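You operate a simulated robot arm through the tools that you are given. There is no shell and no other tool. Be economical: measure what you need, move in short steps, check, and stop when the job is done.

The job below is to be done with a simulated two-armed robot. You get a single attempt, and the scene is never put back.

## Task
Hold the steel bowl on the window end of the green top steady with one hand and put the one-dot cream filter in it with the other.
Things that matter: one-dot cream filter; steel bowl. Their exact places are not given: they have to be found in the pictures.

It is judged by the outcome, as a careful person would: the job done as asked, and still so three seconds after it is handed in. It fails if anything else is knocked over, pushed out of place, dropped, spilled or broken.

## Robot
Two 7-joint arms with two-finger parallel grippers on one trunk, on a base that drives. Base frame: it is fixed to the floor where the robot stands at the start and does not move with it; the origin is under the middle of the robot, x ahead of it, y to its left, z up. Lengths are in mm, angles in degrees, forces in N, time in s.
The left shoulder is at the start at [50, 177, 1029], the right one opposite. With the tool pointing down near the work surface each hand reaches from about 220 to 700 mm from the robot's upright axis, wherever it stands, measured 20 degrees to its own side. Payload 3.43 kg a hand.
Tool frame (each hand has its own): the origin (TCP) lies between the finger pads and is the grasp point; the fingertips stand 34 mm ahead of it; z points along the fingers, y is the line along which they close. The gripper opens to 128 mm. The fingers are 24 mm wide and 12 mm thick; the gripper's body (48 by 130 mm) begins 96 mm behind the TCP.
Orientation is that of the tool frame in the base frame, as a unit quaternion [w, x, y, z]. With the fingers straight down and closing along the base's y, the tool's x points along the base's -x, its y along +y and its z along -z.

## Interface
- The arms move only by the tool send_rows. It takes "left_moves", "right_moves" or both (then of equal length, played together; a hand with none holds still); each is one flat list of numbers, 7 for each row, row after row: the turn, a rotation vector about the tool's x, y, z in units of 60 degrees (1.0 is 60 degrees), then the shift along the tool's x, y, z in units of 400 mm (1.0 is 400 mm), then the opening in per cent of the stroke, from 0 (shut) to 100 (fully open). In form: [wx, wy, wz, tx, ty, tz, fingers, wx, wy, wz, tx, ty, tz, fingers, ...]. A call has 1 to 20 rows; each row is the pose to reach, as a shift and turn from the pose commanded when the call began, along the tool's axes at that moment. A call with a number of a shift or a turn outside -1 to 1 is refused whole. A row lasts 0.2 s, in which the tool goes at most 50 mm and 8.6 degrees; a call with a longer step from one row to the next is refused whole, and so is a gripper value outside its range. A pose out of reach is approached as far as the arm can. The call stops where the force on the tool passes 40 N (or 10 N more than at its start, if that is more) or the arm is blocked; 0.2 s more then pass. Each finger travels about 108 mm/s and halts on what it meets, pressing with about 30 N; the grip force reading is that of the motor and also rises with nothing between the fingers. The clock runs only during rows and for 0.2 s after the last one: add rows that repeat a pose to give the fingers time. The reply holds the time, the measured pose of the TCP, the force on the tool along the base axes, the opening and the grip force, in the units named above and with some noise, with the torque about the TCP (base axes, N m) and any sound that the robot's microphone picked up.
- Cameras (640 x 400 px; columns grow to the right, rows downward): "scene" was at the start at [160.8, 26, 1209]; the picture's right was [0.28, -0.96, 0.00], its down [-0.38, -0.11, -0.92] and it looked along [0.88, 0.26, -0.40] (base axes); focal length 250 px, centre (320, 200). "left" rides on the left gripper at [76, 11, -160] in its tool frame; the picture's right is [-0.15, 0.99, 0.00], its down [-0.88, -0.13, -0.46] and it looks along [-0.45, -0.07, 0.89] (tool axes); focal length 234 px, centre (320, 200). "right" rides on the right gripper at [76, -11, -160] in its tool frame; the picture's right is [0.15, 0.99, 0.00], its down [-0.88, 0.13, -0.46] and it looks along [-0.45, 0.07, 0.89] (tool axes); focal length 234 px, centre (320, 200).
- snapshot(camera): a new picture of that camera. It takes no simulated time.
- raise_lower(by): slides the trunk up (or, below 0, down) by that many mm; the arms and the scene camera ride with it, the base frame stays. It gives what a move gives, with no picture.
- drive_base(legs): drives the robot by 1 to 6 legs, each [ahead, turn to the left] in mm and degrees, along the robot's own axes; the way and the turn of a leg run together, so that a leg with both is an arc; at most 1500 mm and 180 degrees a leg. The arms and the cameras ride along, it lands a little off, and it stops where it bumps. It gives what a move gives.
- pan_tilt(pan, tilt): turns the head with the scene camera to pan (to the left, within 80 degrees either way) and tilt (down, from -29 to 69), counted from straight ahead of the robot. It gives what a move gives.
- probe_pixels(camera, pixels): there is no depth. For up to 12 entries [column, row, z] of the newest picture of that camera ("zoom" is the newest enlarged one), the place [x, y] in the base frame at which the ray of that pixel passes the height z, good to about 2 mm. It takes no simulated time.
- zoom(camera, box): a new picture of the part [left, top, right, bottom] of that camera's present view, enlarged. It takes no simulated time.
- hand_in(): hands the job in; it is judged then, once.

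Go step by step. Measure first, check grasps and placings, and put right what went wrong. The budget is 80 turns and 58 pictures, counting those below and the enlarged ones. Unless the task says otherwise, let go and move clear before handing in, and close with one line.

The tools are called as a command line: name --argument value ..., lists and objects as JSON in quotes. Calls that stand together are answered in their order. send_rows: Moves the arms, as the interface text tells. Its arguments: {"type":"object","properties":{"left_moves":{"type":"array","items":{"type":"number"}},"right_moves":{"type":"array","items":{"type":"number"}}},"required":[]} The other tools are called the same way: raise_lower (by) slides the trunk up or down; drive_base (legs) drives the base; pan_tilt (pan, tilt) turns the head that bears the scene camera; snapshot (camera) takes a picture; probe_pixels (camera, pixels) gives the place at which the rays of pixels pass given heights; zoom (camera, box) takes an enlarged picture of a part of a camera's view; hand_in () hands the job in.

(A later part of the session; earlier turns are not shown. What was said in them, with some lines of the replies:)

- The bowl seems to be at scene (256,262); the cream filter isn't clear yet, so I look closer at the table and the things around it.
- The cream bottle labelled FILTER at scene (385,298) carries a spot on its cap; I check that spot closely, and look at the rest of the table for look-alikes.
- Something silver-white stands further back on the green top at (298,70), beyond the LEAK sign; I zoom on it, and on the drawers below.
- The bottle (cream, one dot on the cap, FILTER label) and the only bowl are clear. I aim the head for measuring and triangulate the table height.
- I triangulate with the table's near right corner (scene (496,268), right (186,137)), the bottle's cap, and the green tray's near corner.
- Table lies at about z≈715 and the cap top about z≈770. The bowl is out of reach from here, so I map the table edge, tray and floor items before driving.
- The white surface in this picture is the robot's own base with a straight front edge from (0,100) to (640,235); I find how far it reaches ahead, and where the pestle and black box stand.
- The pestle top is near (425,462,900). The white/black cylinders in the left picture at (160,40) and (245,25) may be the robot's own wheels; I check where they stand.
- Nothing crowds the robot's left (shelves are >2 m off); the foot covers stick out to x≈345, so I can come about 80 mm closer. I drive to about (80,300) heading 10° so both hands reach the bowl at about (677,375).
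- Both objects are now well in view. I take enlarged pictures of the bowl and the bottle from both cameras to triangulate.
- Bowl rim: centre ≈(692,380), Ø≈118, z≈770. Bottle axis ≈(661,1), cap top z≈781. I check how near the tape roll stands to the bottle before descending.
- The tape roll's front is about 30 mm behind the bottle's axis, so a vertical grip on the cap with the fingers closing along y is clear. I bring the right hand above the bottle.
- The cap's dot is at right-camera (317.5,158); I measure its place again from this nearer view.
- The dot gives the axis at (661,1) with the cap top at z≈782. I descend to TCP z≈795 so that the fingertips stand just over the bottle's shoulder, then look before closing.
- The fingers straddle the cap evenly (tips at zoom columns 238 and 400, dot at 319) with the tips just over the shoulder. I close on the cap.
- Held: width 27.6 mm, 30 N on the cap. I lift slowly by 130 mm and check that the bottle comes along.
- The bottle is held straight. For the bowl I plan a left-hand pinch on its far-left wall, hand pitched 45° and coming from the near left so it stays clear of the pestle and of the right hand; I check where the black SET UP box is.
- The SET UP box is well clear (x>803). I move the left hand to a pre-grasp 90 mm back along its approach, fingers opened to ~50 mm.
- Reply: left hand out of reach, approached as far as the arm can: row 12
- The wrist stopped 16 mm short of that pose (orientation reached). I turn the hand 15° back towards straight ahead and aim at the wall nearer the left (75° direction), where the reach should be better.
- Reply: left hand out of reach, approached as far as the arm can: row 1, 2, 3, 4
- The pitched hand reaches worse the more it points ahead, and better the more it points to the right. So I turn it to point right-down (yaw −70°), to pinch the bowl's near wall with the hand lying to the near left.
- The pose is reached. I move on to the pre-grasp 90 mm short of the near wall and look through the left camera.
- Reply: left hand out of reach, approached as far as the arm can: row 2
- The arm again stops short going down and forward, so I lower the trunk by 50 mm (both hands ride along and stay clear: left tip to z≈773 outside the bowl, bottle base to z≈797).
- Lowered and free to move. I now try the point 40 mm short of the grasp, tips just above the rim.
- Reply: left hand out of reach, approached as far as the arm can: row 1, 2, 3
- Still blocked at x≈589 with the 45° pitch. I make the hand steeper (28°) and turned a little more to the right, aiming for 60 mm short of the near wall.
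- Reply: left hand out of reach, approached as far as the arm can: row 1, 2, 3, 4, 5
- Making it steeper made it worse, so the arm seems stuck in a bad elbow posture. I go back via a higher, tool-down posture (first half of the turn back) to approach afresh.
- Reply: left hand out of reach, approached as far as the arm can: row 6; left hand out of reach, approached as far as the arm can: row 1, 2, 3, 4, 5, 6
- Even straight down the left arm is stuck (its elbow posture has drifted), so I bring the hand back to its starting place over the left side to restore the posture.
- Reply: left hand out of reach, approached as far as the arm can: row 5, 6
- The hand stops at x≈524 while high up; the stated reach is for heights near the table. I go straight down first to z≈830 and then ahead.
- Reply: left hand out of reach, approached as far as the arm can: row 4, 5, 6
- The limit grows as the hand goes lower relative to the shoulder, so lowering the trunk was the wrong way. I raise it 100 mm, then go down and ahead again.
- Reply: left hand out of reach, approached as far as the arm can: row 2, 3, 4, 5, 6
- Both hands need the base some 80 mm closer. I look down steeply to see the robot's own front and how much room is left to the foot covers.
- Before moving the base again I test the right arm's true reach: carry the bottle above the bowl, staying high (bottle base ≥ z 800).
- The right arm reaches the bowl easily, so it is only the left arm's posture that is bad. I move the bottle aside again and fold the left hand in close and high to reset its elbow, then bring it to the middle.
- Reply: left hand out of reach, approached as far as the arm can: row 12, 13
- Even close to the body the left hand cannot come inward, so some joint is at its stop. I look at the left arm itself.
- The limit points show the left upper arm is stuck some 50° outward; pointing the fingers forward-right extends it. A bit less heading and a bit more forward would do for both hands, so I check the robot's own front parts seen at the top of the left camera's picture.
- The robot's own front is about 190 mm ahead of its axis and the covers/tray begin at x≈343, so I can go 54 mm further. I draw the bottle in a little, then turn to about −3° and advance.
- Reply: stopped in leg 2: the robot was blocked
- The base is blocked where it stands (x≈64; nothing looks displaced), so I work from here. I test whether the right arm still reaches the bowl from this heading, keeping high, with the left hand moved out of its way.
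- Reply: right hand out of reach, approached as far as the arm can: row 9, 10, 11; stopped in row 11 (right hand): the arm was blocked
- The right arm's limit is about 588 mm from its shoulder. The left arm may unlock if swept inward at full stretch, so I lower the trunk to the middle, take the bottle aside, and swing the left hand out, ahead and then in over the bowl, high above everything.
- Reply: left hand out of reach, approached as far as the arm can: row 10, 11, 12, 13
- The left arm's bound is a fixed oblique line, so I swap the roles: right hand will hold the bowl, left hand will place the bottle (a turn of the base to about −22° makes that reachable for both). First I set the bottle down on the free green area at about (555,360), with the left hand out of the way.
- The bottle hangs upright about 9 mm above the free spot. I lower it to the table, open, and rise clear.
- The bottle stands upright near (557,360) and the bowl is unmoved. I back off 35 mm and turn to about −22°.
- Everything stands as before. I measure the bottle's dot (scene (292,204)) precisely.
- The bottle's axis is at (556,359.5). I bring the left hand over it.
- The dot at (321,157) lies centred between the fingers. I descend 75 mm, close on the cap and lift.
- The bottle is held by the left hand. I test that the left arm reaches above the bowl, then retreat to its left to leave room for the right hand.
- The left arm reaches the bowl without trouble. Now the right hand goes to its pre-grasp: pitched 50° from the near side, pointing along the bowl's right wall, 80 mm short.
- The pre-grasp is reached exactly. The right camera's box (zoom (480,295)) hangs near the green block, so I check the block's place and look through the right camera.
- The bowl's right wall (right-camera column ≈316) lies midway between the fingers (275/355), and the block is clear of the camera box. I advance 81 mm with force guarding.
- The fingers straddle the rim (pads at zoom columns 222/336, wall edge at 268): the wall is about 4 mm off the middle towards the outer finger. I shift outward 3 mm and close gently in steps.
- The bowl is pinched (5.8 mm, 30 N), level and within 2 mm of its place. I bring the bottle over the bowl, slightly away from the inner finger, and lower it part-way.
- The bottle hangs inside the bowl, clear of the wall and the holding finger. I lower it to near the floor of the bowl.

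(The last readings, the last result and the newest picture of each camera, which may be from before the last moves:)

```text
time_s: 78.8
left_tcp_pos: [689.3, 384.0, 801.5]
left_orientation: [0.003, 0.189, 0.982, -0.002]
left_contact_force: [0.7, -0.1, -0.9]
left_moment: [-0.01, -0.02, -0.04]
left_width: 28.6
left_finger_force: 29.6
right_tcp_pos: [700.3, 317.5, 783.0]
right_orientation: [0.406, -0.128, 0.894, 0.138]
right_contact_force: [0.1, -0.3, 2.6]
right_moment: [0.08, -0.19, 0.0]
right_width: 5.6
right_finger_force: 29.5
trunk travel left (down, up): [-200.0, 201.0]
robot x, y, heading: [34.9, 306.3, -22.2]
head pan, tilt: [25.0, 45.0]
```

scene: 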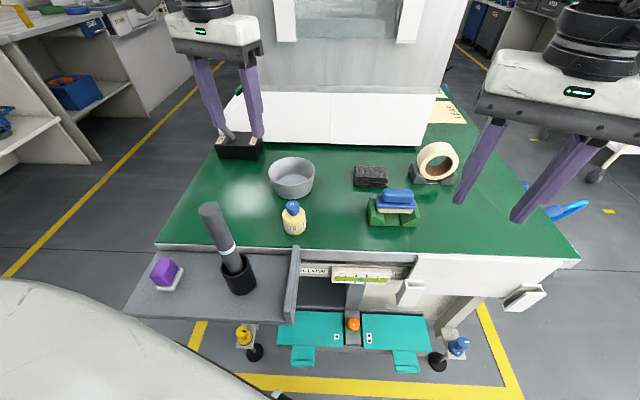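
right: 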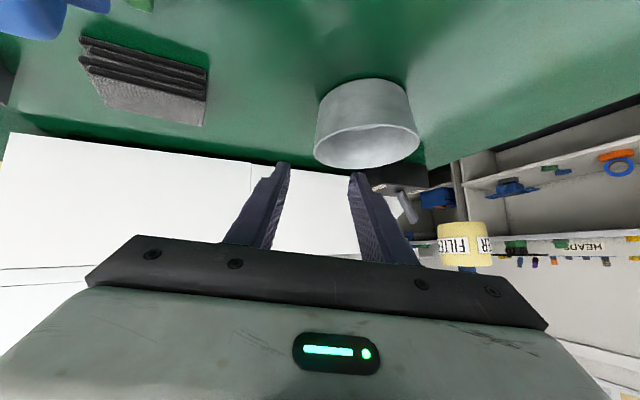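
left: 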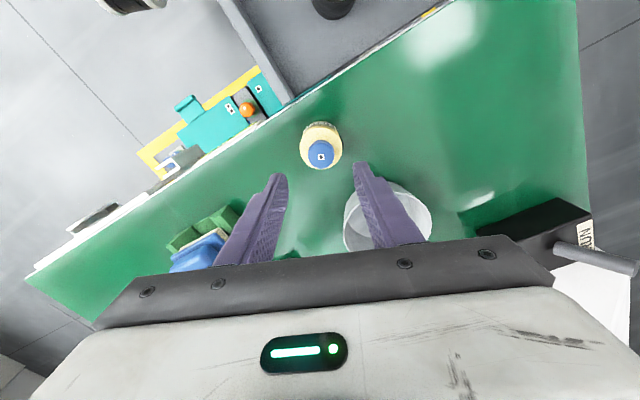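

No contact yet at z 801.5; I go down a further 1–3 mm in tiny steps.

send_rows --left_moves '[0, 0, 0, 0, 0, 0.0025, 5, 0, 0, 0, 0, 0, 0.005, 5, 0, 0, 0, 0, 0, 0.005, 5]'

```text
time_s: 79.6
left_tcp_pos: [689.7, 383.9, 800.2]
left_orientation: [0.003, 0.191, 0.982, -0.002]
left_contact_force: [0.1, -0.4, 0.3]
left_moment: [-0.01, -0.03, 0.03]
left_width: 28.6
left_finger_force: 31.0
right_tcp_pos: [700.1, 318.1, 783.7]
right_orientation: [0.407, -0.127, 0.894, 0.138]
right_contact_force: [0.7, -0.8, 3.0]
right_moment: [0.08, -0.19, 0.02]
right_width: 5.3
right_finger_force: 30.1
trunk travel left (down, up): [-200.0, 201.0]
robot x, y, heading: [29.9, 303.5, -22.4]
head pan, tilt: [25.0, 45.0]
```

The left force turned from −0.9 N to +0.3 N: the bottle is just touching down. I lower 1 mm more and open gently, then rise clear.

send_rows --left_moves '[0, 0, 0, 0, 0, 0.0025, 5, 0, 0, 0, 0, 0, 0.0025, 5, 0, 0, 0, 0, 0, 0.0025, 24, 0, 0, 0, 0, 0, 0.0025, 28, 0, 0, 0, 0, 0, 0.0025, 31, 0, 0, 0, 0, 0, 0.0025, 31, 0, 0, 0, 0, 0, -0.02, 31, 0, 0, 0, 0, 0, -0.06, 31, 0, 0, 0, 0, 0, -0.12, 31, 0, 0, 0, 0, 0, -0.2, 31, 0, 0, 0, 0.0, 0.05, -0.28, 31, 0, 0, 0, 0.02, 0.15, -0.32, 31, 0, 0, 0, 0.04, 0.25, -0.34, 31, 0, 0, 0, 0.04, 0.35, -0.34, 31]'

zoom --camera "scene" --box '[220, 90, 380, 220]'

```text
time_s: 82.6
left_tcp_pos: [728.4, 519.3, 935.0]
left_orientation: [0.002, 0.19, 0.982, -0.003]
left_contact_force: [0.1, -0.3, -0.7]
left_moment: [0.04, 0.01, -0.01]
left_width: 39.6
left_finger_force: 0.0
right_tcp_pos: [699.8, 316.5, 783.6]
right_orientation: [0.407, -0.127, 0.894, 0.138]
right_contact_force: [0.1, -0.1, 2.5]
right_moment: [0.11, -0.22, 0.04]
right_width: 5.3
right_finger_force: 30.3
trunk travel left (down, up): [-200.0, 201.0]
robot x, y, heading: [27.8, 305.4, -22.6]
head pan, tilt: [25.0, 45.0]
```

```text
3.08 times, centred on (300, 155) of scene
```

zoom: 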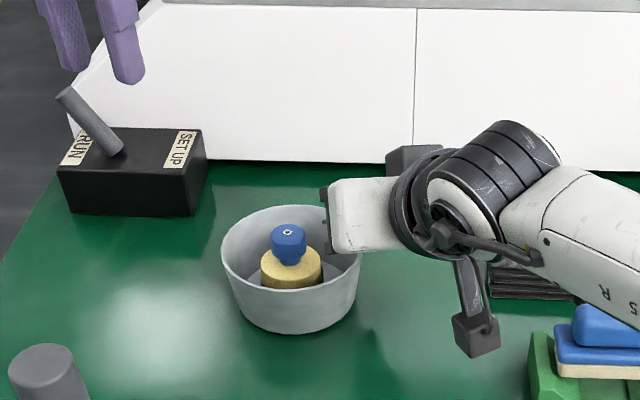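

The bottle stands upright in the bowl. I open the right fingers just enough and draw back along the approach line, then clear to the right.

send_rows --right_moves '[0, 0, 0, 0, 0, 0, 8, 0, 0, 0, 0, 0, 0, 13, 0, 0, 0, 0, 0, 0, 19, 0, 0, 0, 0, 0, 0, 19, 0, 0, 0, 0, 0, -0.03, 19, 0, 0, 0, 0, 0, -0.08, 19, 0, 0, 0, 0, 0, -0.16, 19, 0, 0, 0, 0, 0, -0.25, 19, 0, 0, 0, -0.05, 0, -0.33, 19, 0, 0, 0, -0.1, 0, -0.4, 19]'

snapshot --camera "scene"

```text
time_s: 84.8
left_tcp_pos: [727.0, 519.3, 935.9]
left_orientation: [0.002, 0.191, 0.982, -0.002]
left_contact_force: [0.2, 0.6, 0.6]
left_moment: [0.01, 0.0, 0.0]
left_width: 39.4
left_finger_force: 0.1
right_tcp_pos: [615.7, 266.9, 914.4]
right_orientation: [0.406, -0.127, 0.894, 0.137]
right_contact_force: [-0.7, 0.4, 0.2]
right_moment: [0.01, 0.0, 0.04]
right_width: 24.5
right_finger_force: 0.0
trunk travel left (down, up): [-200.0, 201.0]
robot x, y, heading: [29.7, 303.1, -22.3]
head pan, tilt: [25.0, 45.0]
```

```text
1 pictures are left
```

scene: 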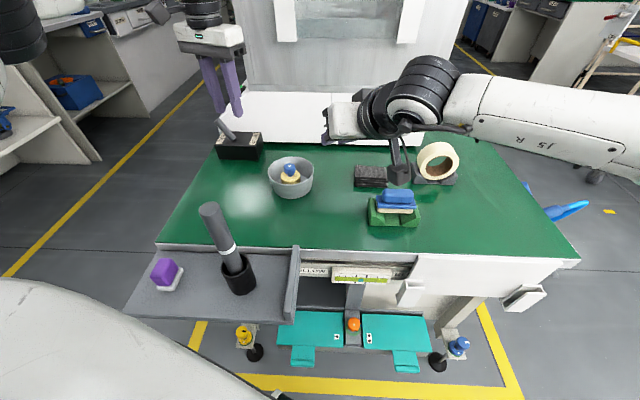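

The last picture shows the bottle upright in the bowl at (291,177), the bowl in its place, everything else undisturbed and both hands clear. I hand the job in.

hand_in

```text
The job is handed in.
```

The one-dot cream filter stands upright in the steel bowl: the right hand held the bowl steady while the left put the filter in, and both hands then let go and moved clear. The bowl shifted by at most about 2 mm.
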